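You operate a simulated robot arm through the tools that you are given. There is no shell and no other tool. Be economical: measure what you need, move in short steps, check, and stop when the job is done.

You are at the controls of a simulated robot arm. One attempt, no reset.

## Task
Heat the silver ring to 80 degrees on the heater, then switch off.
Fine: the hot ring stays on the cone; don't touch it.

Only the result counts: the job must be done as asked and must still hold three seconds after the hand-in. Knocking over, shifting, dropping, spilling or breaking anything else fails it.

## Robot
A 6-joint arm with a three-finger gripper, fixed in place. Base frame: the origin is at the foot of the arm, x ahead of it, y to its left, z up. Lengths are in mm, angles in rad, forces in N, time in s.
Its first joint turns from -2.897 to 2.897 rad. Payload 4.89 kg.
The tool frame sits at the grasp point between the pads (the TCP): z along the fingers, y along the line on which they close. The tips reach 30 mm beyond it. The gripper opens to 164 mm. The gripper's body begins 125 mm behind the TCP.
Orientation is that of the tool frame in the base frame, as a unit quaternion [w, x, y, z]. With the fingers straight down and closing along the base's y, the tool's x points along the base's -x, its y along +y and its z along -z.

## Interface
- The arm moves only by the tool drive_tool. Its argument "commands" is a list that holds one entry, the list of rows, each a list of 7 numbers: the shift along the base's x, y, z in units of 150 mm (1.0 is 150 mm), then the turn, a rotation vector about the base's x, y, z in units of 90 degrees (1.0 is 90 degrees), then the finger opening in mm, from 0 to 164. In form: [[[dx, dy, dz, ax, ay, az, hand], ...]]. A call has 1 to 12 rows; each row is the pose to reach, as a shift and turn from the pose commanded when the call began. A call with a number of a shift or a turn outside -1 to 1 is refused whole. A row lasts 0.2 s, in which the tool goes at most 50 mm and 0.15 rad; a call with a longer step from one row to the next is refused whole, and so is a gripper value outside its range. A pose out of reach is approached as far as the arm can. The call stops where the force on the tool passes 80 N (or 10 N more than at its start, if that is more) or the arm is blocked; 0.2 s more then pass. Each finger travels about 108 mm/s and halts on what it meets, pressing with about 21 N; the grip force reading is that of the motor and also rises with nothing between the fingers. The clock runs only during rows and for 0.2 s after the last one: add rows that repeat a pose to give the fingers time. It gives the time, the measured TCP pose, the force on the tool (base axes), the opening and the grip force at its end, in the units of the frame above (readings bear some noise), with the torque about the TCP (base axes, N m) and any sound that the robot's microphone picked up.
- Cameras (640 x 400 px; columns grow to the right, rows downward): "scene" is fixed at [398.7, -498, 1633.3]; the picture's right is [-0.89, 0.47, 0.00], its down [0.44, 0.84, -0.32] and it looks along [-0.15, -0.28, -0.95] (base axes); focal length 312 px, centre (320, 200). "wrist" rides on the gripper at [76, -2, -152] in the tool frame; the picture's right is [0.02, 1.00, 0.00], its down [-0.88, 0.02, -0.47] and it looks along [-0.47, 0.01, 0.88] (tool axes); focal length 247 px, centre (320, 200).
- get_image(camera): a new picture of that camera. The clock stands still meanwhile.
- slide_trunk(by): slides the trunk up (or, below 0, down) by that many mm; the arm rides with it, the base frame stays. It gives what a move gives, with no picture.
- probe_pixels(camera, pixels): there is no depth. For up to 12 entries [column, row, z] of the newest picture of that camera ("zoom" is the newest enlarged one), the place [x, y] in the base frame at which the ray of that pixel passes the height z, good to about 2 mm. The clock stands still meanwhile.
- zoom(camera, box): a new picture of the part [left, top, right, bottom] of that camera's present view, enlarged. The clock stands still meanwhile.
- finish_job(): hands the job in; it is judged then, once.

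Go step by step. Measure first, check grasps and placings, and put right what went wrong. The budget is 80 turns and 54 pictures, counting those below and the enlarged ones. Unless the task says otherwise, let go and move clear before handing in, and close with one line.

The tools are called after "Request:" as a command line: name --argument value ..., lists and objects as JSON in quotes. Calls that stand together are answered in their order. drive_tool: Moves the arm, as the interface text tells. Its arguments: {"type":"object","properties":{"commands":{"type":"array","items":{"type":"array","items":{"type":"array","items":{"type":"number"}}}}},"required":["commands"]} The other tools are called the same way: slide_trunk (by) slides the trunk up or down; get_image (camera) takes a picture; probe_pixels (camera, pixels) gives the place at which the rays of pixels pass given heights; zoom (camera, box) takes an enlarged picture of a part of a camera's view; finish_job () hands the job in.

At the start:

```text
time_s: 0.0
ee_pos: [165.8, -566.4, 1245.1]
tcp_rot: [0.0, -0.001, 1.0, -0.001]
contact_force: [0.3, 0.7, 0.9]
moment: [0.02, 0.03, 0.02]
gripper_width: 164.0
grip_force: 0.0
trunk travel left (down, up): [-175.0, 215.0]
```

scene: 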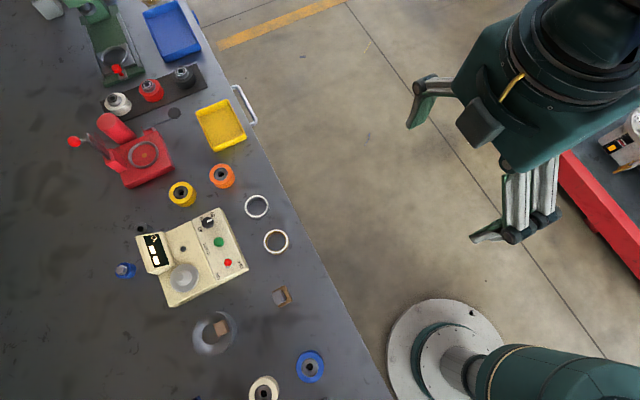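
wrist: 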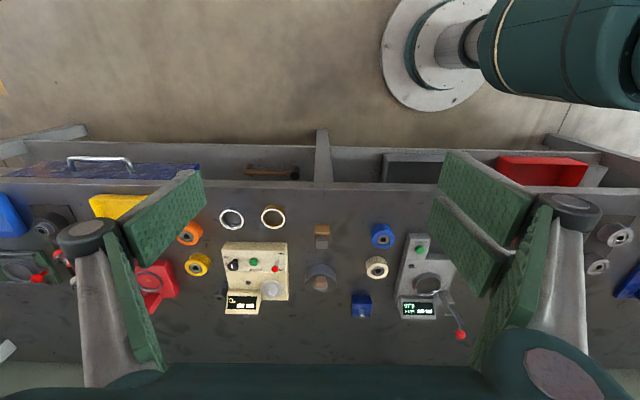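

The beige device around (200,255) looks like the heater, and there are two rings at (256,206) and (276,241). I'll zoom in on both.

Request:
zoom --camera "scene" --box '[120, 180, 300, 320]'

Request:
zoom --camera "wrist" --box '[200, 190, 360, 330]'

```text
2.86 times, centred on (210, 250) of scene
```

zoom: 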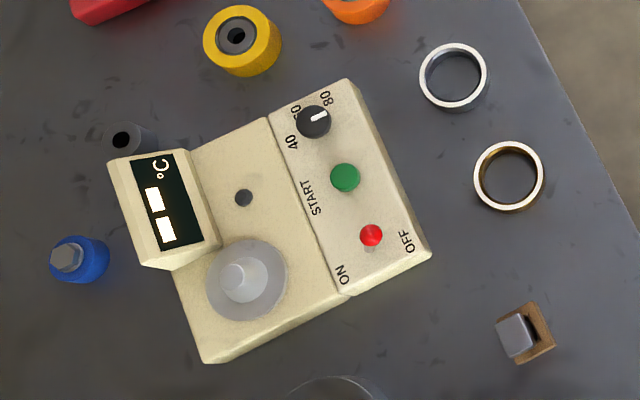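

```text
2.86 times, centred on (280, 260) of wrist
```

zoom: 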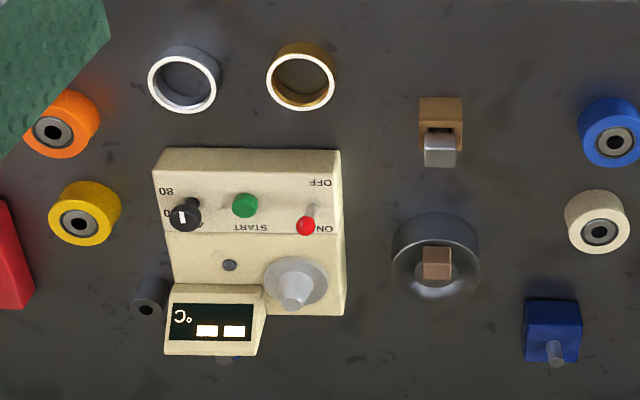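

The silver ring is at scene (256,207), and the brass-lined one sits next to it. I'll triangulate heights by probing both cameras.

Request:
probe_pixels --camera "scene" --pixels '[[256.5, 206.8, 700], [256.5, 206.8, 900], [276, 241, 700], [276, 241, 900], [218.6, 242, 700], [218.6, 242, 900], [183.5, 277, 700], [183.5, 277, 900], [208.5, 221, 700], [208.5, 221, 900], [228, 262, 700], [228, 262, 900]]'

Request:
probe_pixels --camera "wrist" --pixels '[[232.4, 219, 700], [232.4, 219, 900], [273, 218, 700], [273, 218, 900], [254, 262, 700], [254, 262, 900], [271, 296, 700], [271, 296, 900], [233, 265, 700], [233, 265, 900], [275, 269, 700], [275, 269, 900]]'

```text
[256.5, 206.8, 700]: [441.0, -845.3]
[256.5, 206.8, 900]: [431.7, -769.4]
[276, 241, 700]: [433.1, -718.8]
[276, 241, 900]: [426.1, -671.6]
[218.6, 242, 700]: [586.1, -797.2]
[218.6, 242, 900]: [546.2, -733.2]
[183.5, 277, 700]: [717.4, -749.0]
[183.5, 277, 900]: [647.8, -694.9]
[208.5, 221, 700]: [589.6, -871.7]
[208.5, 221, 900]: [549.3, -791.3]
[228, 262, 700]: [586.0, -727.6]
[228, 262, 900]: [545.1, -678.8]
```

```text
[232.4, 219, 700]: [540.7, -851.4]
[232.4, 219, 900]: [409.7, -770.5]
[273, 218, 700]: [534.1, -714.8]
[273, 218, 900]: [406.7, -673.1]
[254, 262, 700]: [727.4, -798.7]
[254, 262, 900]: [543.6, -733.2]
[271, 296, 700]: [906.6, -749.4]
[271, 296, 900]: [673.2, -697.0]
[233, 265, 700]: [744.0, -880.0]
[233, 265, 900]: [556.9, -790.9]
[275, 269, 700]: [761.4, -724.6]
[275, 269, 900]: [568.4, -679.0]
```

Ring tops come out near z≈865, the button top ≈896, and the cone tip and toggle lever ≈930. I'll move to a viewing pose over the panel.

Request:
drive_tool --commands '[[[0.2, -0.1, -0.15, 0, 0, 0, 164], [0.4, -0.2, -0.3, 0, 0, 0, 164], [0.6, -0.3, -0.45, 0, 0, 0, 164], [0.8, -0.4, -0.6, 0, 0, 0, 164], [1.0, -0.5, -0.75, 0, 0, 0, 164]]]'

Request:
drive_tool --commands '[[[0.2, -0.12, -0.15, 0, 0, 0, 164], [0.4, -0.24, -0.3, 0, 0, 0, 164], [0.6, -0.36, -0.45, 0, 0, 0, 164], [0.8, -0.48, -0.6, 0, 0, 0, 164], [1.0, -0.6, -0.7, 0, 0, 0, 164]]]'

Request:
get_image --camera "wrist"

```text
time_s: 1.2
ee_pos: [313.5, -641.4, 1131.9]
tcp_rot: [0.0, 0.0, 1.0, 0.0]
contact_force: [-1.0, 0.8, 0.2]
moment: [-0.21, -0.11, 0.01]
gripper_width: 163.8
grip_force: 0.0
trunk travel left (down, up): [-175.0, 215.0]
```

```text
time_s: 2.4
ee_pos: [465.3, -732.7, 1028.7]
tcp_rot: [0.0, 0.0, 1.0, -0.001]
contact_force: [-1.5, 0.8, 1.4]
moment: [-0.1, -0.12, 0.0]
gripper_width: 164.2
grip_force: 0.0
trunk travel left (down, up): [-175.0, 215.0]
```

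```text
49 pictures are left
```

wrist: 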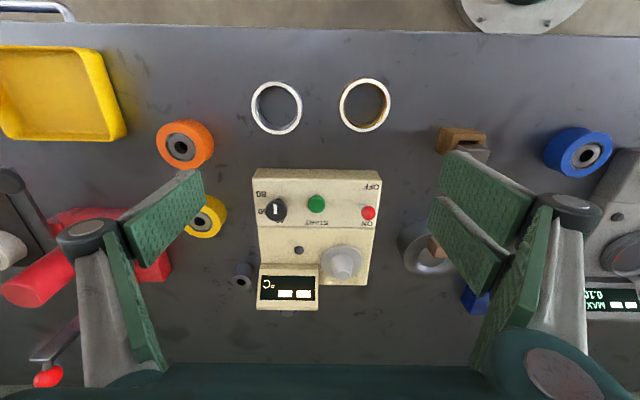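

Request:
zoom --camera "wrist" --box '[245, 155, 395, 315]'

Request:
zoom --camera "wrist" --box '[235, 65, 405, 145]'

```text
2.50 times, centred on (320, 235) of wrist
```

zoom: 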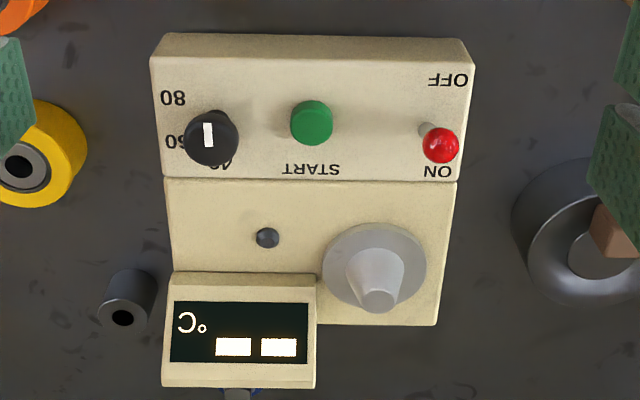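

```text
3.76 times, centred on (320, 105) of wrist
```

zoom: 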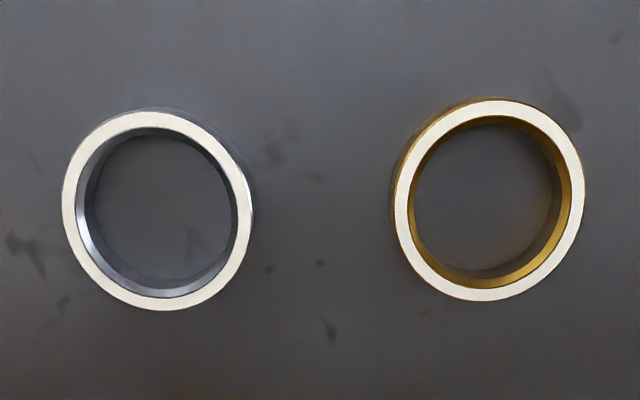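

Zooms are crisp, so I'll zoom tightly on the knob and on the lever.

Request:
zoom --camera "wrist" --box '[250, 175, 314, 239]'

Request:
zoom --camera "scene" --box '[190, 205, 250, 275]'

Request:
zoom --camera "wrist" --box '[250, 215, 410, 315]'

```text
6.25 times, centred on (282, 207) of wrist
```

zoom: 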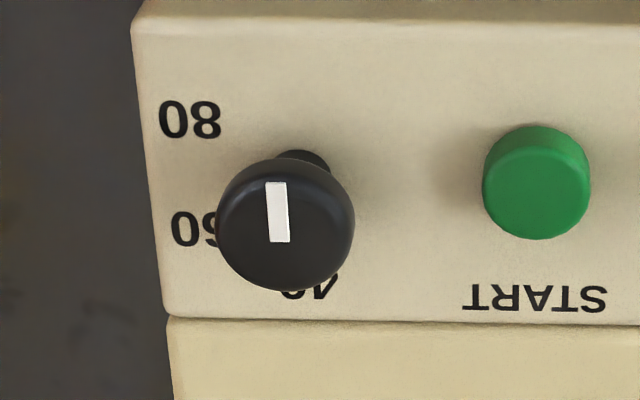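

```text
5.71 times, centred on (220, 240) of scene
```

zoom: 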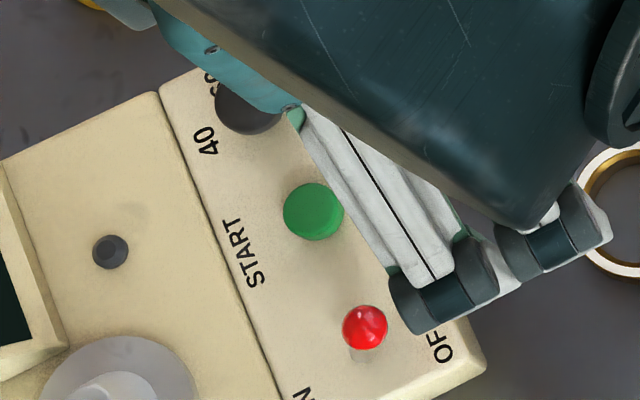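

```text
4.00 times, centred on (330, 265) of wrist
```

zoom: 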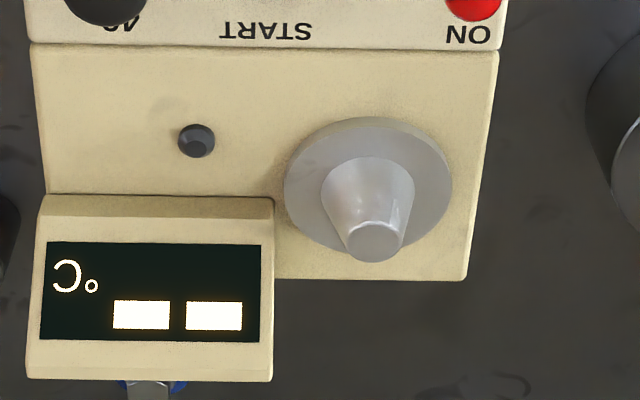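

The knob mark points toward -x while the 80 label lies about 60° further, toward -y. I'll probe the key features from the wrist view.

Request:
probe_pixels --camera "wrist" --pixels '[[363.2, 206.2, 890], [368, 213, 930], [371.2, 187, 890], [367.2, 223.4, 890], [316.7, 205.4, 896], [276.4, 211.5, 915], [279.4, 202.5, 890], [339.5, 263.8, 885], [341, 275.8, 930], [276.6, 107.7, 865], [261.2, 194.2, 890], [280.5, 221, 890]]'

Request:
probe_pixels --camera "wrist" --pixels '[[251.5, 107.7, 865], [302, 107.7, 865], [276.6, 81, 865], [276.6, 134, 865], [322.5, 227, 890], [322.5, 227, 880], [254, 178, 890], [384, 183, 890], [368, 284, 875], [254, 107.7, 850], [255, 272, 920], [318, 278, 920]]'

```text
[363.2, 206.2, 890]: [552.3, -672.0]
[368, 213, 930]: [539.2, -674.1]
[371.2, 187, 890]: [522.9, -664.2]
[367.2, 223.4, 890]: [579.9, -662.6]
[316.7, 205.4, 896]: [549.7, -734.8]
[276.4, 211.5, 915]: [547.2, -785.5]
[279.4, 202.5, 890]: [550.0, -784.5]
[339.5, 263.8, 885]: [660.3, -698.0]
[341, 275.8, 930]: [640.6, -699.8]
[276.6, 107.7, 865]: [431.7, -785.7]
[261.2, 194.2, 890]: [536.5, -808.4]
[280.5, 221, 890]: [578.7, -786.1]
```

```text
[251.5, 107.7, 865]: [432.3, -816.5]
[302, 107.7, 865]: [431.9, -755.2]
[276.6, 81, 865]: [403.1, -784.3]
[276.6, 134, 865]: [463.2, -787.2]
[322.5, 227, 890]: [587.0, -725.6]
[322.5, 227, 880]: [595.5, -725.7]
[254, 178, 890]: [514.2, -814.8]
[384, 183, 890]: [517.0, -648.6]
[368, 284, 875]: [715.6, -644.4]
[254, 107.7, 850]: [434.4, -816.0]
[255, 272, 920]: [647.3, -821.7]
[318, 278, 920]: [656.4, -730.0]
```

The lever tip leans toward -x (OFF), the ring is about 61 mm across and centred near (432,-786), and the knob is near (548,-785). The display sits beside the cone in y, so I'll turn the tool 90° to close along x and hover above the ring.

Request:
drive_tool --commands '[[[-0.02, -0.03, 0, 0, 0, 0.083, 164], [-0.04, -0.06, 0, 0, 0, 0.167, 164], [-0.06, -0.09, 0, 0, 0, 0.25, 164], [-0.08, -0.12, 0, 0, 0, 0.333, 164], [-0.1, -0.15, 0, 0, 0, 0.417, 164], [-0.12, -0.18, 0, 0, 0, 0.5, 164], [-0.14, -0.21, 0, 0, 0, 0.583, 164], [-0.16, -0.24, 0, 0, 0, 0.667, 164], [-0.18, -0.27, 0, 0, 0, 0.75, 164], [-0.2, -0.3, 0, 0, 0, 0.833, 164], [-0.22, -0.33, 0, 0, 0, 0.917, 164], [-0.22, -0.355, 0, 0, 0, 1.0, 164]]]'

Request:
get_image --camera "wrist"

Request:
zoom --camera "scene" --box '[120, 200, 260, 310]'

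```text
time_s: 5.0
ee_pos: [431.0, -785.0, 1027.5]
tcp_rot: [0.0, 0.708, -0.706, 0.0]
contact_force: [-0.8, 0.0, -0.9]
moment: [-0.02, -0.02, 0.01]
gripper_width: 164.0
grip_force: 0.0
trunk travel left (down, up): [-175.0, 215.0]
```

```text
43 pictures are left
```

wrist: 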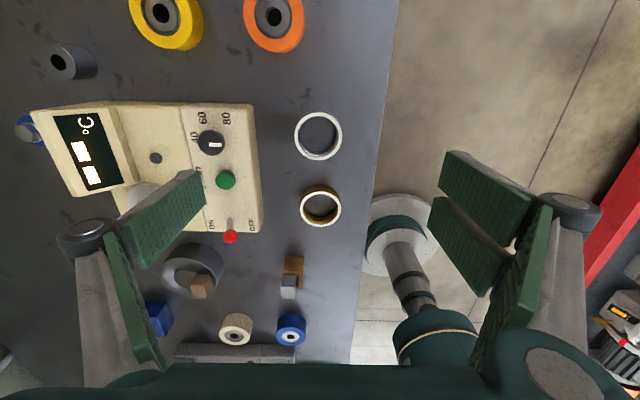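

```text
3.64 times, centred on (190, 255) of scene
```

zoom: 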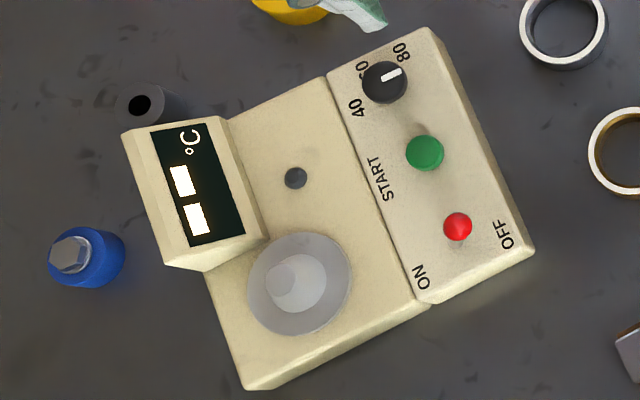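

Both views show the heater clearly now. I'll zoom on the ring and on the heater from this new wrist pose to triangulate.

Request:
zoom --camera "wrist" --box '[120, 100, 350, 244]'

Request:
probe_pixels --camera "zoom" --pixels '[[300, 285, 890]]'

```text
2.78 times, centred on (235, 172) of wrist
```

zoom: 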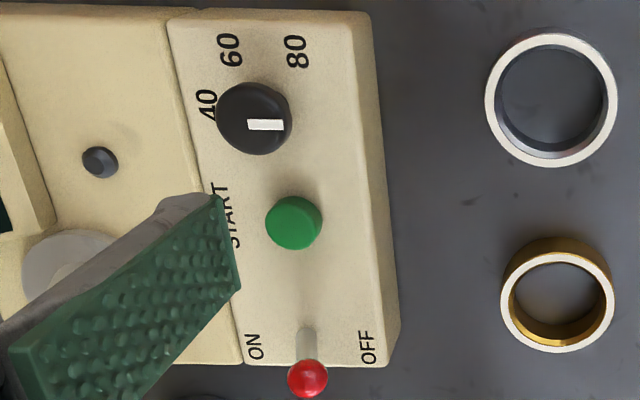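

```text
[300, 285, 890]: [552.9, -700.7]
```

Request:
probe_pixels --camera "zoom" --pixels '[[297, 52, 880], [297, 52, 900], [367, 347, 880], [367, 347, 900], [255, 345, 880], [255, 345, 900], [293, 222, 900], [254, 120, 910], [307, 378, 930], [551, 100, 865], [551, 100, 875], [557, 296, 865]]'

Request:
probe_pixels --camera "scene" --pixels '[[212.5, 214.3, 880], [212.5, 214.3, 900], [241.4, 264, 880], [241.4, 264, 900], [217.7, 276.2, 880], [217.7, 276.2, 900], [218.8, 241.8, 900], [207.9, 222, 910], [227.6, 262.1, 930], [184.2, 278.1, 880], [184.2, 278.1, 900], [179.6, 278.9, 930]]'

```text
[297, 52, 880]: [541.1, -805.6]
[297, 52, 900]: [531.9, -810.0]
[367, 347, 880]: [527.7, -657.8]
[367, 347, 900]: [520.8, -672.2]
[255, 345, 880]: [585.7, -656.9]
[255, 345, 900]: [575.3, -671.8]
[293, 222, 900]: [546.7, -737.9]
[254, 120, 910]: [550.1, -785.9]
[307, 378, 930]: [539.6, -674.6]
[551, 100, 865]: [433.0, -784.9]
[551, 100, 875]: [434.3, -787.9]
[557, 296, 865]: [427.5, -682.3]
```

```text
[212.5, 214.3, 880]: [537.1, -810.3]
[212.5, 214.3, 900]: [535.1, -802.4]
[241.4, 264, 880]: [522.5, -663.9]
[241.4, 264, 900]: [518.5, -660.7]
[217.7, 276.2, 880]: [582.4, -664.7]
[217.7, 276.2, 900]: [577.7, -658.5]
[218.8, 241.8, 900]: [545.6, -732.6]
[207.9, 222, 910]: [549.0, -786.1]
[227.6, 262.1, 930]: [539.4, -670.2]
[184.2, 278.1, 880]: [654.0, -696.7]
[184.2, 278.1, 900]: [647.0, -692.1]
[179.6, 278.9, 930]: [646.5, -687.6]
```

Panel labels triangulate to z≈887, button top to 893 at (548,-735), knob top to ≈910 at (549,-786), and lever ball to ≈926 at (540,-672). The cone height is still uncertain, so I'll hover over it for a look and as a reach test.

Request:
drive_tool --commands '[[[0.25, 0.1, 0, 0, 0, 0, 164], [0.5, 0.2, 0, 0, 0, 0, 164], [0.75, 0.3, 0, 0, 0, 0, 164], [1.0, 0.4, 0, 0, 0, 0, 164]]]'

Request:
drive_tool --commands '[[[0.23, 0.08, 0, 0, 0, 0, 164], [0.46, 0.16, 0, 0, 0, 0, 164], [0.46, 0.16, 0, 0, 0, 0, 164]]]'

Request:
get_image --camera "wrist"

```text
time_s: 6.0
ee_pos: [579.6, -725.5, 1027.5]
tcp_rot: [0.001, 0.707, -0.707, 0.0]
contact_force: [-0.5, -0.2, 0.4]
moment: [0.08, -0.19, 0.01]
gripper_width: 164.1
grip_force: 0.0
trunk travel left (down, up): [-175.0, 215.0]
```

```text
time_s: 6.8
ee_pos: [650.0, -701.0, 1025.7]
tcp_rot: [0.0, -0.707, 0.708, 0.0]
contact_force: [0.3, -0.4, -0.4]
moment: [0.05, 0.01, -0.01]
gripper_width: 163.9
grip_force: 0.1
trunk travel left (down, up): [-175.0, 215.0]
```

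```text
40 pictures are left
```

wrist: 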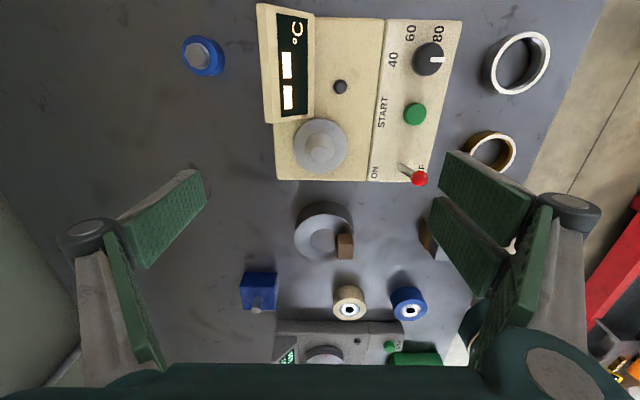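

Request:
zoom --camera "wrist" --box '[260, 90, 388, 190]'

Request:
zoom --camera "scene" --box '[154, 250, 214, 305]'

```text
4.00 times, centred on (324, 140) of wrist
```

zoom: 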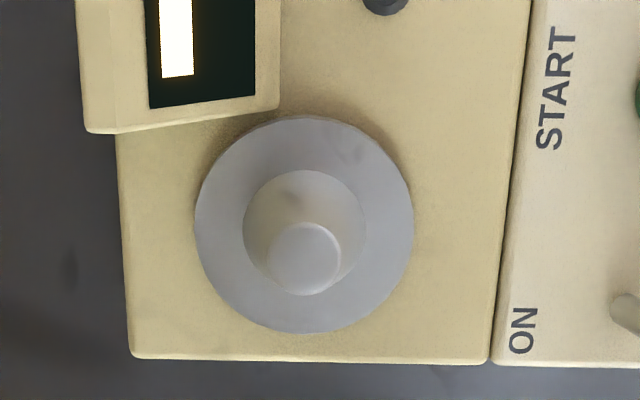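

```text
7.27 times, centred on (184, 278) of scene
```

zoom: 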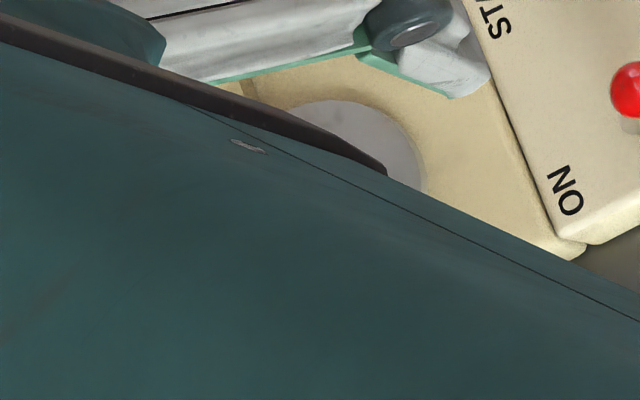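

Request:
probe_pixels --camera "wrist" --pixels '[[320, 146.1, 870], [320, 146.1, 880], [320, 146.1, 890], [320.3, 154.3, 900], [320.3, 154.3, 915], [320.3, 154.3, 930], [292.75, 146.1, 880], [347.25, 146.1, 880], [319.8, 162.8, 880], [310.5, 121.5, 920], [372.1, 172.5, 887], [374, 155, 887]]'

```text
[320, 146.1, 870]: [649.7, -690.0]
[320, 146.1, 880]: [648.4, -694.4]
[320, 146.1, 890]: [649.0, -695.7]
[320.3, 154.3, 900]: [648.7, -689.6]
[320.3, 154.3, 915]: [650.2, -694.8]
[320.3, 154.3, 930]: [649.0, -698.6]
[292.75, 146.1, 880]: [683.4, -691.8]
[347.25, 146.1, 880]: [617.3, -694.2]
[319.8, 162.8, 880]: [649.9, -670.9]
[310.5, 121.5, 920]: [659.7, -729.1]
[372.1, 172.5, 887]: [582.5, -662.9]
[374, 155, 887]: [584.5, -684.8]
```

The cone axis is at about (649,-695), and a table mark triangulates the surface to z≈850, so the ring spans 850–865. I'll go back over the ring and descend with an opening of 90.

Request:
drive_tool --commands '[[[-0.24, -0.09, 0, 0, 0, 0, 140], [-0.48, -0.18, 0, 0, 0, 0, 120], [-0.72, -0.28, 0, 0, 0, 0, 100], [-0.96, -0.37, 0, 0, 0, 0, 90]]]'

Request:
drive_tool --commands '[[[-0.24, -0.095, 0, 0, 0, 0, 90], [-0.49, -0.192, 0, 0, 0, 0, 90], [-0.49, -0.192, 0, 0, 0, 0, 90]]]'

```text
time_s: 7.8
ee_pos: [507.3, -756.8, 1025.7]
tcp_rot: [0.0, 0.707, -0.707, 0.0]
contact_force: [0.6, -0.2, -0.1]
moment: [-0.05, 0.16, 0.01]
gripper_width: 90.2
grip_force: 0.1
trunk travel left (down, up): [-175.0, 215.0]
```

```text
time_s: 8.6
ee_pos: [432.4, -783.4, 1027.3]
tcp_rot: [0.0, -0.707, 0.707, 0.0]
contact_force: [0.0, 0.8, -0.2]
moment: [-0.01, 0.02, 0.01]
gripper_width: 89.9
grip_force: 0.0
trunk travel left (down, up): [-175.0, 215.0]
```

Request:
drive_tool --commands '[[[0, -0.013, -0.25, 0, 0, 0, 90], [0, -0.013, -0.5, 0, 0, 0, 90], [0, -0.013, -0.7, 0, 0, 0, 90], [0, -0.013, -0.8, 0, 0, 0, 90]]]'

Request:
get_image --camera "wrist"

```text
time_s: 9.6
ee_pos: [432.8, -787.9, 906.7]
tcp_rot: [0.0, -0.707, 0.707, 0.0]
contact_force: [0.5, 0.4, -0.1]
moment: [-0.01, 0.0, 0.01]
gripper_width: 90.1
grip_force: 0.1
trunk travel left (down, up): [-175.0, 215.0]
```

```text
37 pictures are left
```

wrist: 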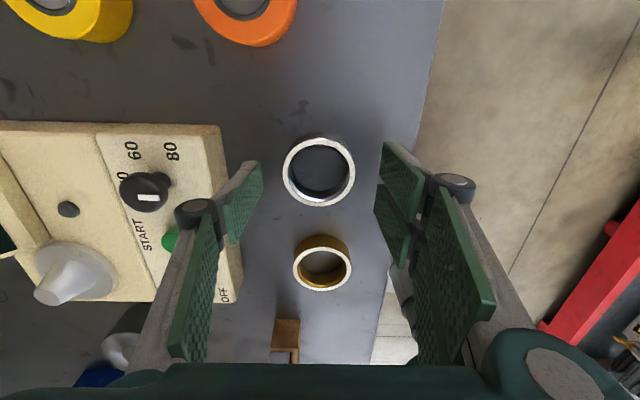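

Request:
probe_pixels --camera "wrist" --pixels '[[319, 171.5, 865], [283, 171.5, 865], [355.5, 171.5, 865], [319, 136, 865], [319, 207, 865]]'

Request:
drive_tool --commands '[[[0, 0, -0.08, 0, 0, 0, 90], [0, 0, -0.155, 0, 0, 0, 90], [0, 0, -0.155, 0, 0, 0, 90]]]'

```text
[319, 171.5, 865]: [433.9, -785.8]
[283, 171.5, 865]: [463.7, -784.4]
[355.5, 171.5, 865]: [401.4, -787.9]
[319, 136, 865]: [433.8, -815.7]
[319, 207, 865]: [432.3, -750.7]
```

```text
time_s: 10.4
ee_pos: [433.1, -786.6, 883.6]
tcp_rot: [0.0, 0.707, -0.707, 0.0]
contact_force: [0.6, -0.5, 0.0]
moment: [0.02, 0.01, 0.0]
gripper_width: 89.7
grip_force: 0.0
trunk travel left (down, up): [-175.0, 215.0]
```

The ring centre is within about 2 mm of the TCP. Closing the fingers.

Request:
drive_tool --commands '[[[0, 0.01, 0, 0, 0, 0, 70], [0, 0.01, 0, 0, 0, 0, 50], [0, 0.01, 0, 0, 0, 0, 50], [0, 0.01, 0, 0, 0, 0, 50]]]'

Request:
drive_tool --commands '[[[0, 0, 0.1, 0, 0, 0, 50], [0, 0, 0.3, 0, 0, 0, 50], [0, 0, 0.6, 0, 0, 0, 50], [0, 0, 0.8, 0, 0, 0, 50], [0, 0, 0.8, 0, 0, 0, 50]]]'

Request:
get_image --camera "wrist"

```text
time_s: 11.4
ee_pos: [433.9, -784.8, 884.7]
tcp_rot: [0.0, 0.707, -0.707, 0.0]
contact_force: [2.6, -0.2, 3.7]
moment: [-0.02, -0.21, -0.06]
gripper_width: 59.7
grip_force: 20.9
trunk travel left (down, up): [-175.0, 215.0]
```

```text
time_s: 12.6
ee_pos: [431.0, -784.5, 1005.4]
tcp_rot: [0.0, -0.707, 0.707, 0.001]
contact_force: [0.5, 1.3, -1.4]
moment: [-0.06, -0.04, -0.01]
gripper_width: 59.5
grip_force: 20.9
trunk travel left (down, up): [-175.0, 215.0]
```

```text
36 pictures are left
```

wrist: 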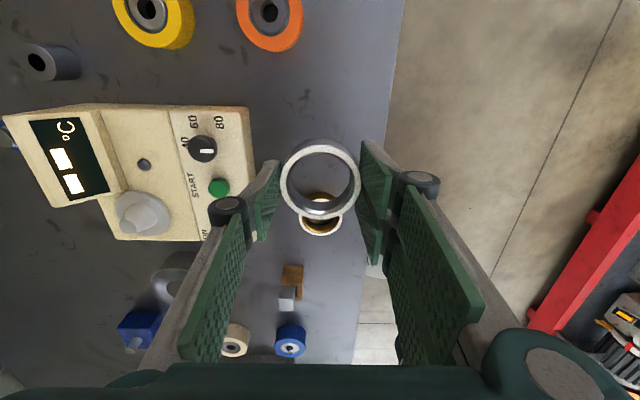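

The ring is held (59.6 mm). I'll check its centre relative to the TCP and carry it over the cone.

Request:
probe_pixels --camera "wrist" --pixels '[[321, 178, 985.7], [321, 138, 985.7], [321, 219, 985.7], [280, 178, 985.7], [361, 178, 985.7]]'

Request:
drive_tool --commands '[[[0.24, 0.1, 0, 0, 0, 0, 50], [0.48, 0.2, 0, 0, 0, 0, 50], [0.72, 0.3, 0, 0, 0, 0, 50], [0.96, 0.4, 0, 0, 0, 0, 50]]]'

Request:
drive_tool --commands '[[[0.24, 0.1, 0, 0, 0, 0, 50], [0.49, 0.197, 0, 0, 0, 0, 50], [0.49, 0.197, 0, 0, 0, 0, 50]]]'

Request:
get_image --camera "wrist"

```text
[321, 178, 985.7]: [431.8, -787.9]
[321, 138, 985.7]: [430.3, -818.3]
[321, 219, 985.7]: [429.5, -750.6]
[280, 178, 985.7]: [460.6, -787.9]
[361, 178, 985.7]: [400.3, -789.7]
```

```text
time_s: 13.6
ee_pos: [574.7, -725.3, 1005.0]
tcp_rot: [-0.001, 0.707, -0.707, 0.0]
contact_force: [-1.5, -1.6, -2.2]
moment: [0.09, -0.17, -0.03]
gripper_width: 59.7
grip_force: 21.5
trunk travel left (down, up): [-175.0, 215.0]
```

```text
time_s: 14.4
ee_pos: [652.1, -693.1, 1006.0]
tcp_rot: [-0.001, -0.707, 0.707, 0.0]
contact_force: [0.9, 0.7, -1.9]
moment: [-0.02, 0.03, -0.01]
gripper_width: 59.6
grip_force: 21.1
trunk travel left (down, up): [-175.0, 215.0]
```

```text
35 pictures are left
```

wrist: 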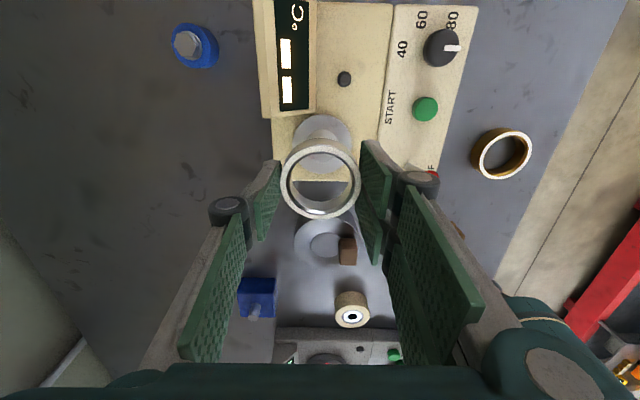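

Ring and cone line up in the column direction (≈321). I'll lower to just above the cone tip and check with a zoom.

Request:
drive_tool --commands '[[[0, 0, -0.12, 0, 0, 0, 50], [0, 0, -0.22, 0, 0, 0, 50], [0, 0, -0.22, 0, 0, 0, 50]]]'

Request:
zoom --camera "wrist" --box '[240, 90, 400, 230]'

Request:
zoom --camera "scene" --box '[150, 240, 230, 310]'

```text
time_s: 15.2
ee_pos: [651.2, -695.3, 970.9]
tcp_rot: [0.001, -0.707, 0.707, 0.0]
contact_force: [-0.1, 0.6, -1.9]
moment: [0.04, 0.03, 0.0]
gripper_width: 59.4
grip_force: 20.7
trunk travel left (down, up): [-175.0, 215.0]
```

```text
2.86 times, centred on (320, 160) of wrist
```

zoom: 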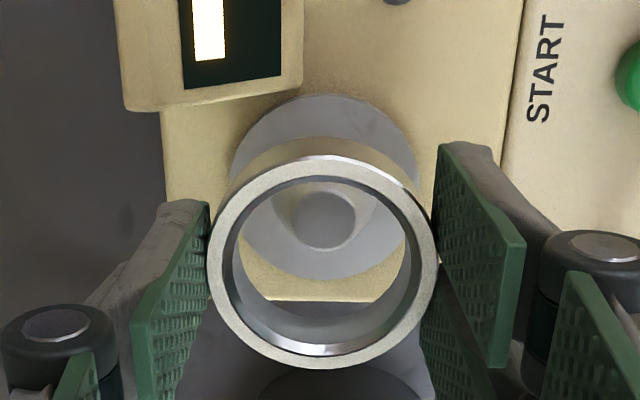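

```text
5.71 times, centred on (190, 275) of scene
```

zoom: 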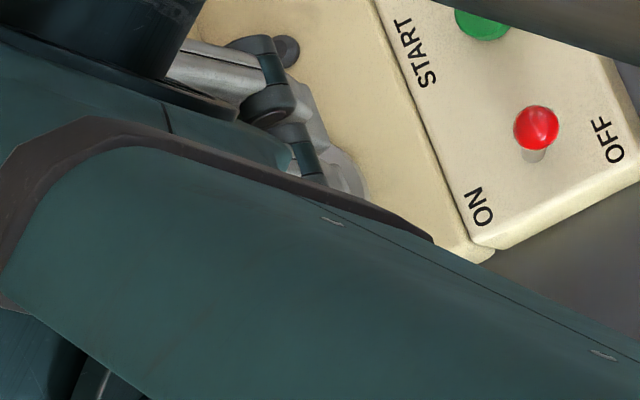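

Request:
probe_pixels --camera "wrist" --pixels '[[321, 167.7, 910], [321, 167.7, 915], [321, 167.7, 920], [321, 167.7, 925], [321, 181.7, 951], [321, 145.3, 951], [321, 218.8, 951], [320.8, 155.6, 880], [320.8, 155.6, 885], [320.8, 155.6, 890]]'

```text
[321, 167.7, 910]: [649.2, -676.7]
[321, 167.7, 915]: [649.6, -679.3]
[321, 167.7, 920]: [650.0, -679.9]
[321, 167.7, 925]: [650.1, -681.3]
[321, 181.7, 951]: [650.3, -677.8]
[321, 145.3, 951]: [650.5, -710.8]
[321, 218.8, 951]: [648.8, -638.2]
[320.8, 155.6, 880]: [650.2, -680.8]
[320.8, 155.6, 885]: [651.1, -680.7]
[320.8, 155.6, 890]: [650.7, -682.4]
```

The probes used a stale full picture; recomputing by hand gives ring and tip aligned within about 2 mm at (650,-695). I'll lower until the ring bottom is at about 900.

Request:
drive_tool --commands '[[[0, 0, -0.12, 0, 0, 0, 50], [0, 0, -0.22, 0, 0, 0, 50], [0, 0, -0.22, 0, 0, 0, 50]]]'

Request:
zoom --camera "wrist" --box '[240, 90, 400, 230]'

```text
time_s: 16.0
ee_pos: [650.9, -695.8, 937.9]
tcp_rot: [0.0, 0.707, -0.707, -0.001]
contact_force: [-0.8, 0.1, -1.4]
moment: [0.0, 0.02, 0.0]
gripper_width: 59.5
grip_force: 20.8
trunk travel left (down, up): [-175.0, 215.0]
```

```text
2.86 times, centred on (320, 160) of wrist
```

zoom: 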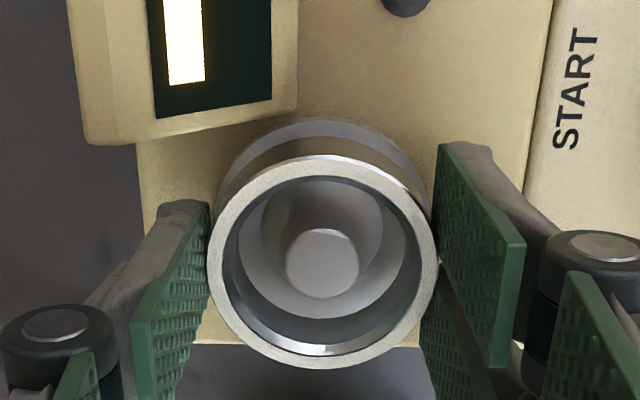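

The ring is now around the cone tip. Continuing down gently.

Request:
drive_tool --commands '[[[0, 0, -0.02, 0, 0, 0, 50], [0, 0, -0.04, 0, 0, 0, 50], [0, 0, -0.06, 0, 0, 0, 50], [0, 0, -0.06, 0, 0, 0, 50]]]'

Request:
drive_tool --commands '[[[0, 0, -0.01, 0, 0, 0, 50], [0, 0, -0.02, 0, 0, 0, 50], [0, 0, -0.03, 0, 0, 0, 50], [0, 0, -0.03, 0, 0, 0, 50]]]'

Request:
zoom --camera "wrist" --box '[240, 90, 400, 230]'

```text
time_s: 17.0
ee_pos: [650.8, -695.5, 930.4]
tcp_rot: [0.0, -0.707, 0.708, 0.0]
contact_force: [4.0, -2.5, 12.5]
moment: [-0.05, -0.24, -0.11]
gripper_width: 59.3
grip_force: 21.0
trunk travel left (down, up): [-175.0, 215.0]
```

```text
time_s: 18.0
ee_pos: [649.7, -695.1, 925.4]
tcp_rot: [-0.001, -0.707, 0.707, 0.0]
contact_force: [4.5, 1.0, 24.4]
moment: [0.16, 0.06, -0.01]
gripper_width: 58.9
grip_force: 21.4
trunk travel left (down, up): [-175.0, 215.0]
```

```text
2.86 times, centred on (320, 160) of wrist
```

zoom: 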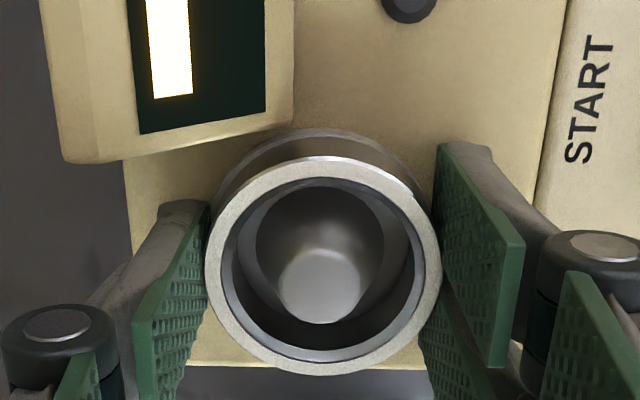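

The ring met the flange with bottom at z≈895 (24 N upward). I'll ease off slightly and open.

Request:
drive_tool --commands '[[[0, 0, 0.01, 0, 0, 0, 50], [0, 0, 0.01, 0, 0, 0, 62], [0, 0, 0.01, 0, 0, 0, 72], [0, 0, 0.01, 0, 0, 0, 90], [0, 0, 0.01, 0, 0, 0, 90]]]'

Request:
drive_tool --commands '[[[0, 0, 0.2, 0, 0, 0, 90], [0, 0, 0.5, 0, 0, 0, 90], [0, 0, 0.7, 0, 0, 0, 90]]]'

Request:
get_image --camera "wrist"

Request:
zoom --camera "wrist" --box '[260, 90, 388, 190]'

```text
time_s: 19.2
ee_pos: [650.9, -696.6, 925.4]
tcp_rot: [0.0, 0.707, -0.707, 0.0]
contact_force: [0.7, 0.3, 0.4]
moment: [0.02, -0.01, -0.02]
gripper_width: 89.9
grip_force: 0.1
trunk travel left (down, up): [-175.0, 215.0]
```

```text
time_s: 20.0
ee_pos: [651.3, -695.3, 1030.0]
tcp_rot: [0.0, -0.707, 0.707, 0.0]
contact_force: [-0.3, -0.1, -0.7]
moment: [0.08, 0.09, -0.02]
gripper_width: 90.0
grip_force: 0.0
trunk travel left (down, up): [-175.0, 215.0]
```

```text
30 pictures are left
```

wrist: 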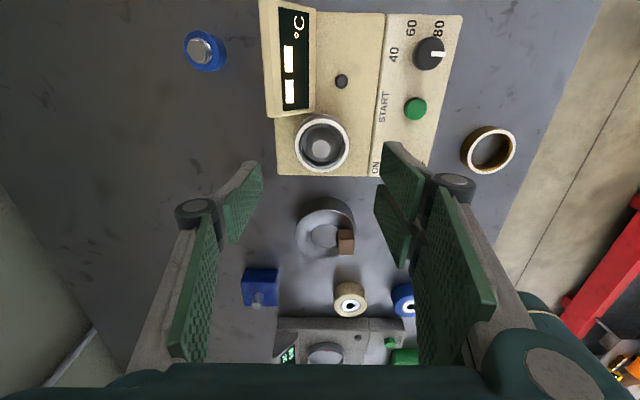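

```text
4.00 times, centred on (324, 140) of wrist
```

zoom: 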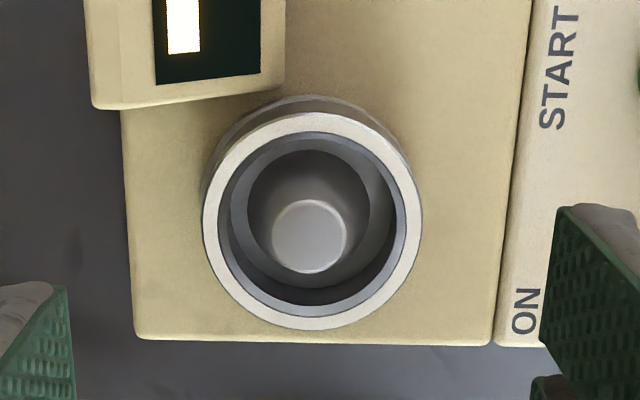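

The ring sits centred on the cone. Next I'll move above the knob and turn the tool back 60° so there is room to turn it +60°.

Request:
drive_tool --commands '[[[-0.06, -0.06, 0, 0, 0, -0.067, 90], [-0.13, -0.12, 0, 0, 0, -0.133, 80], [-0.2, -0.18, 0, 0, 0, -0.2, 70], [-0.27, -0.24, 0, 0, 0, -0.267, 60], [-0.34, -0.3, 0, 0, 0, -0.333, 60], [-0.41, -0.36, 0, 0, 0, -0.4, 60], [-0.48, -0.42, 0, 0, 0, -0.467, 60], [-0.55, -0.5, 0, 0, 0, -0.533, 60], [-0.62, -0.56, 0, 0, 0, -0.6, 60], [-0.672, -0.607, 0, 0, 0, -0.667, 60], [-0.672, -0.607, 0, 0, 0, -0.667, 60]]]'

Request:
get_image --camera "wrist"

Request:
zoom --camera "wrist" --box '[280, 120, 360, 190]'

```text
time_s: 22.4
ee_pos: [549.0, -787.3, 1030.6]
tcp_rot: [0.0, -0.258, 0.966, 0.001]
contact_force: [0.4, 0.0, 0.2]
moment: [-0.02, 0.0, 0.03]
gripper_width: 59.9
grip_force: 0.0
trunk travel left (down, up): [-175.0, 215.0]
```

```text
28 pictures are left
```

wrist: 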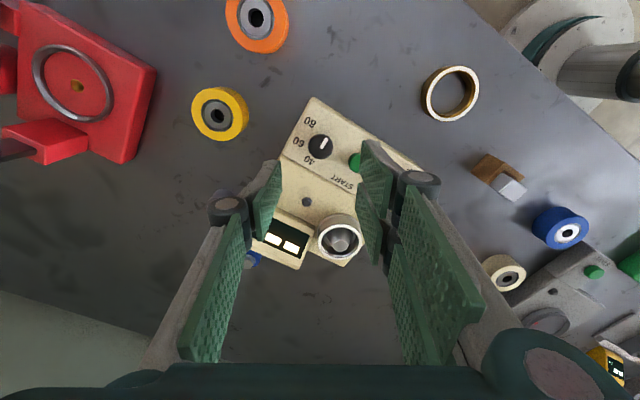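

```text
5.71 times, centred on (320, 155) of wrist
```

zoom: 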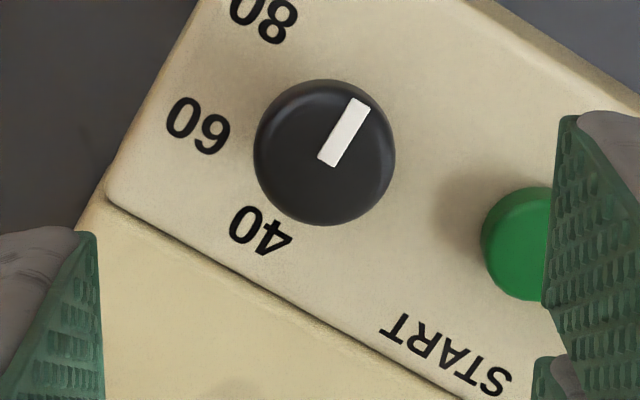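

The pointer is along -x exactly and "80" is at 60° toward -y. Checking the knob centre before descending.

Request:
probe_pixels --camera "wrist" --pixels '[[320.7, 146.6, 905], [320.7, 146.6, 910], [320.7, 146.6, 915], [308.8, 146.6, 908], [333, 146.6, 908]]'

Request:
drive_tool --commands '[[[0, 0, -0.2, 0, 0, 0, 45], [0, 0, -0.4, 0, 0, 0, 45], [0, 0, -0.5, 0, 0, 0, 45], [0, 0, -0.5, 0, 0, 0, 45]]]'

Request:
zoom --camera "wrist" --box '[240, 100, 400, 220]'

```text
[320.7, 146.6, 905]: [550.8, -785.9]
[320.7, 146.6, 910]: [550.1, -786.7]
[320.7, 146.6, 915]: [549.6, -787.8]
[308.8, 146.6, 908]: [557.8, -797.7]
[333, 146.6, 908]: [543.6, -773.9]
```

```text
time_s: 23.4
ee_pos: [550.2, -790.5, 956.9]
tcp_rot: [0.001, -0.259, 0.966, 0.0]
contact_force: [-0.3, -1.0, -0.3]
moment: [0.02, 0.01, -0.02]
gripper_width: 45.1
grip_force: 0.0
trunk travel left (down, up): [-175.0, 215.0]
```

```text
3.33 times, centred on (320, 160) of wrist
```

zoom: 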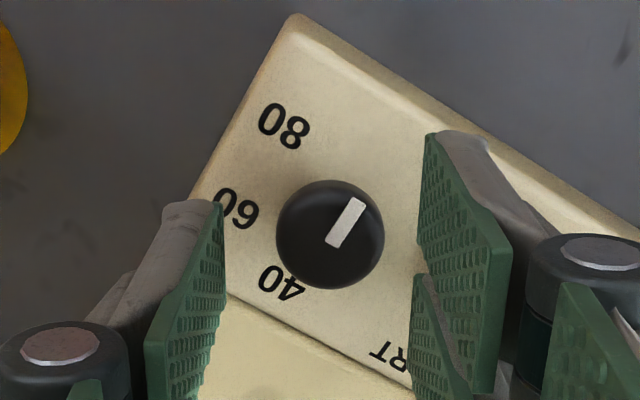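

The knob is offset about (-1,+2) from the TCP; I'll correct that, descend so the tips are at z≈897, then close.

Request:
drive_tool --commands '[[[-0.006, 0.014, -0.1, 0, 0, 0, 45], [-0.006, 0.014, -0.19, 0, 0, 0, 45], [-0.006, 0.014, -0.19, 0, 0, 0, 45]]]'

Request:
drive_tool --commands '[[[0, 0, 0, 0, 0, 0, 35], [0, 0, 0, 0, 0, 0, 20], [0, 0, 0, 0, 0, 0, 20]]]'

```text
time_s: 24.2
ee_pos: [550.1, -786.0, 926.9]
tcp_rot: [0.001, -0.259, 0.966, 0.0]
contact_force: [0.5, 0.5, 1.0]
moment: [0.04, 0.01, -0.03]
gripper_width: 45.0
grip_force: 0.0
trunk travel left (down, up): [-175.0, 215.0]
```

```text
time_s: 25.0
ee_pos: [549.2, -785.9, 927.2]
tcp_rot: [0.0, -0.259, 0.966, -0.001]
contact_force: [11.7, -18.8, 6.5]
moment: [-0.41, -0.32, -0.04]
gripper_width: 26.3
grip_force: 44.9
trunk travel left (down, up): [-175.0, 215.0]
```

The grip is on (26.3 mm), but there is a 22 N lateral push along the closing axis. I'll relax it with a small shift.

Request:
drive_tool --commands '[[[0.004, -0.007, 0, 0, 0, 0, 20], [0.004, -0.007, 0, 0, 0, 0, 20]]]'

```text
time_s: 25.6
ee_pos: [549.8, -786.8, 927.9]
tcp_rot: [0.0, -0.259, 0.966, 0.0]
contact_force: [9.6, -11.1, 4.1]
moment: [-0.22, -0.13, -0.04]
gripper_width: 26.3
grip_force: 44.7
trunk travel left (down, up): [-175.0, 215.0]
```

Request:
drive_tool --commands '[[[0.004, -0.007, 0, 0, 0, 0.07, 20], [0.004, -0.007, 0, 0, 0, 0.15, 20], [0.004, -0.007, 0, 0, 0, 0.23, 20], [0.004, -0.007, 0, 0, 0, 0.3, 20]]]'

Request:
zoom --camera "wrist" --box '[240, 100, 400, 220]'

```text
time_s: 26.6
ee_pos: [551.0, -785.8, 927.5]
tcp_rot: [0.0, -0.478, 0.878, 0.0]
contact_force: [6.8, 13.3, -10.5]
moment: [0.26, -0.03, -0.51]
gripper_width: 26.3
grip_force: 44.7
trunk travel left (down, up): [-175.0, 215.0]
```

```text
3.33 times, centred on (320, 160) of wrist
```

zoom: 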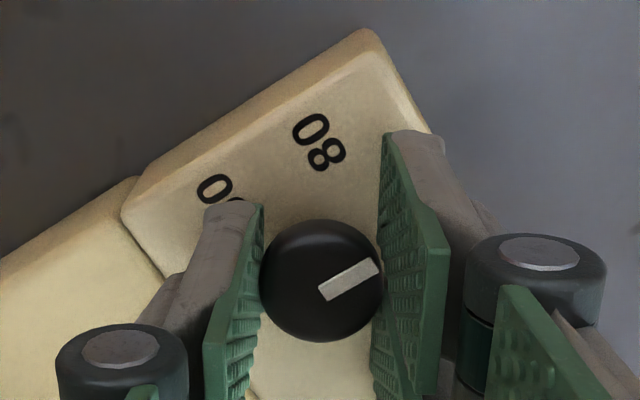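

The tool turned 27° but the pointer stayed put with -0.5 N·m of torque, so either the knob slipped or it is at a stop in this direction. I'll turn back and watch whether it follows the other way.

Request:
drive_tool --commands '[[[0, 0, 0, 0, 0, -0.08, 20], [0, 0, 0, 0, 0, -0.16, 20], [0, 0, 0, 0, 0, -0.24, 20], [0, 0, 0, 0, 0, -0.32, 20], [0, 0, 0, 0, 0, -0.4, 20]]]'

Request:
zoom --camera "wrist" --box '[240, 100, 400, 220]'

```text
time_s: 27.8
ee_pos: [549.5, -786.4, 927.5]
tcp_rot: [0.0, -0.182, 0.983, 0.0]
contact_force: [-7.2, 35.6, -26.6]
moment: [0.58, 0.26, 0.05]
gripper_width: 26.3
grip_force: 44.7
trunk travel left (down, up): [-175.0, 215.0]
```

```text
3.33 times, centred on (320, 160) of wrist
```

zoom: 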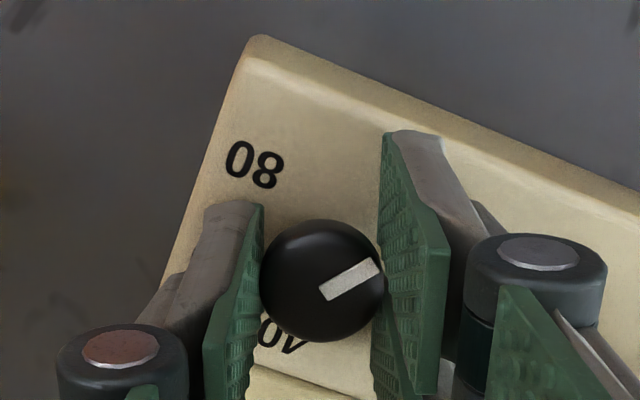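

The knob followed freely clockwise, so -x is its end stop and 80 must be reached clockwise (about 300° from the stop). Side forces built up, so I'll release and look.

Request:
drive_tool --commands '[[[0, 0, 0, 0, 0, 0, 32], [0, 0, 0, 0, 0, 0, 45], [0, 0, 0, 0, 0, 0, 45]]]'

Request:
get_image --camera "wrist"

Request:
zoom --camera "wrist" --box '[240, 100, 400, 220]'

```text
time_s: 28.6
ee_pos: [550.3, -788.3, 928.0]
tcp_rot: [0.0, -0.182, 0.983, 0.001]
contact_force: [0.0, 0.4, 0.7]
moment: [0.04, 0.0, -0.02]
gripper_width: 44.8
grip_force: 0.0
trunk travel left (down, up): [-175.0, 215.0]
```

```text
23 pictures are left
```

wrist: 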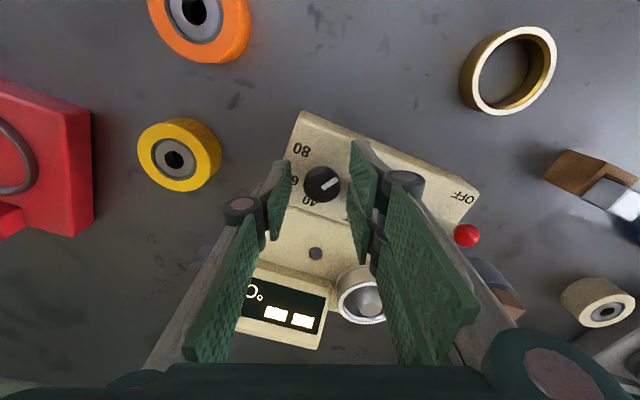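

```text
3.33 times, centred on (320, 160) of wrist
```

zoom: 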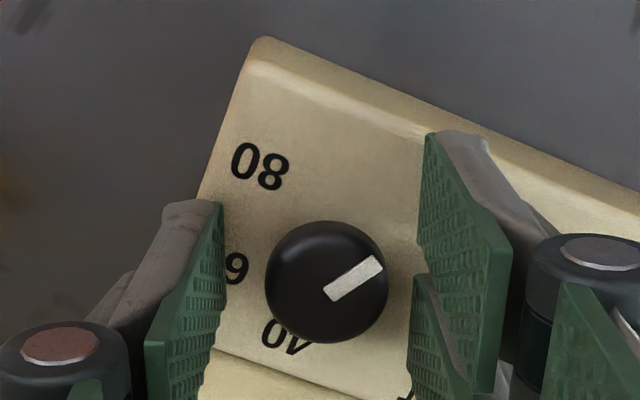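

The knob followed about 36° clockwise, so roughly 264° remain to 80. I'll recentre, turn the open tool to yaw +90°, and then make two gripped clockwise strokes of about 132°.

Request:
drive_tool --commands '[[[0.007, 0.01, 0, 0, 0, 0.09, 45], [0.007, 0.01, 0, 0, 0, 0.18, 45], [0.007, 0.01, 0, 0, 0, 0.27, 45], [0.007, 0.01, 0, 0, 0, 0.36, 45], [0.007, 0.01, 0, 0, 0, 0.45, 45], [0.007, 0.01, 0, 0, 0, 0.54, 45], [0.007, 0.01, 0, 0, 0, 0.63, 45], [0.007, 0.01, 0, 0, 0, 0.72, 45], [0.007, 0.01, 0, 0, 0, 0.767, 45]]]'

Request:
drive_tool --commands '[[[0, 0, 0, 0, 0, 0, 34], [0, 0, 0, 0, 0, 0, 24], [0, 0, 0, 0, 0, 0, 24]]]'

```text
time_s: 30.6
ee_pos: [550.5, -786.0, 928.3]
tcp_rot: [0.0, 0.708, -0.706, 0.0]
contact_force: [-0.5, 0.5, -0.4]
moment: [0.02, 0.02, -0.01]
gripper_width: 45.1
grip_force: 0.1
trunk travel left (down, up): [-175.0, 215.0]
heard: click
```

```text
time_s: 31.4
ee_pos: [552.3, -786.8, 927.5]
tcp_rot: [0.0, 0.707, -0.707, 0.0]
contact_force: [3.9, -0.4, 1.6]
moment: [-0.04, -0.05, 0.0]
gripper_width: 26.3
grip_force: 44.9
trunk travel left (down, up): [-175.0, 215.0]
```

A click was heard during the open turn, and the grip is now well centred (4 N). I'll check what clicked.

Request:
get_image --camera "wrist"

Request:
zoom --camera "wrist" --box '[180, 130, 360, 260]'

```text
21 pictures are left
```

wrist: 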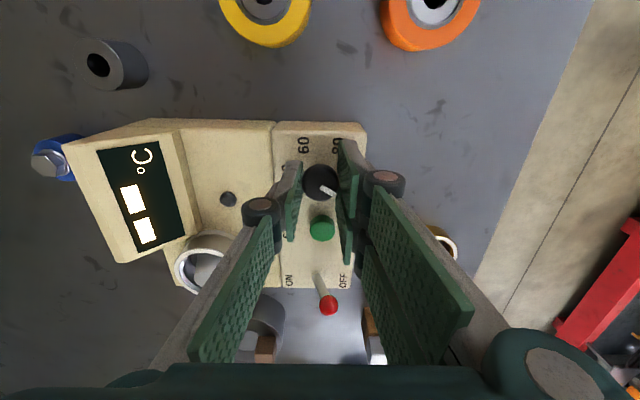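

```text
3.08 times, centred on (270, 195) of wrist
```

zoom: 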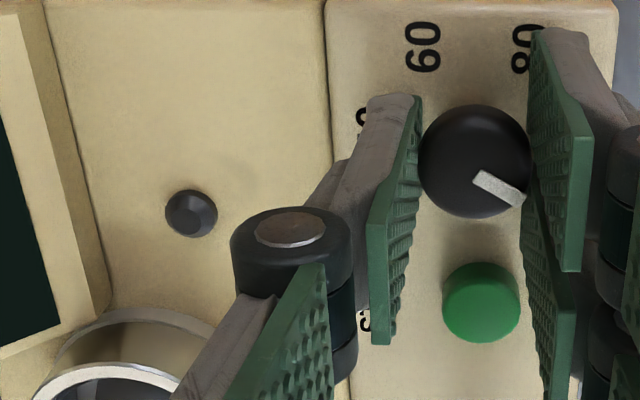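

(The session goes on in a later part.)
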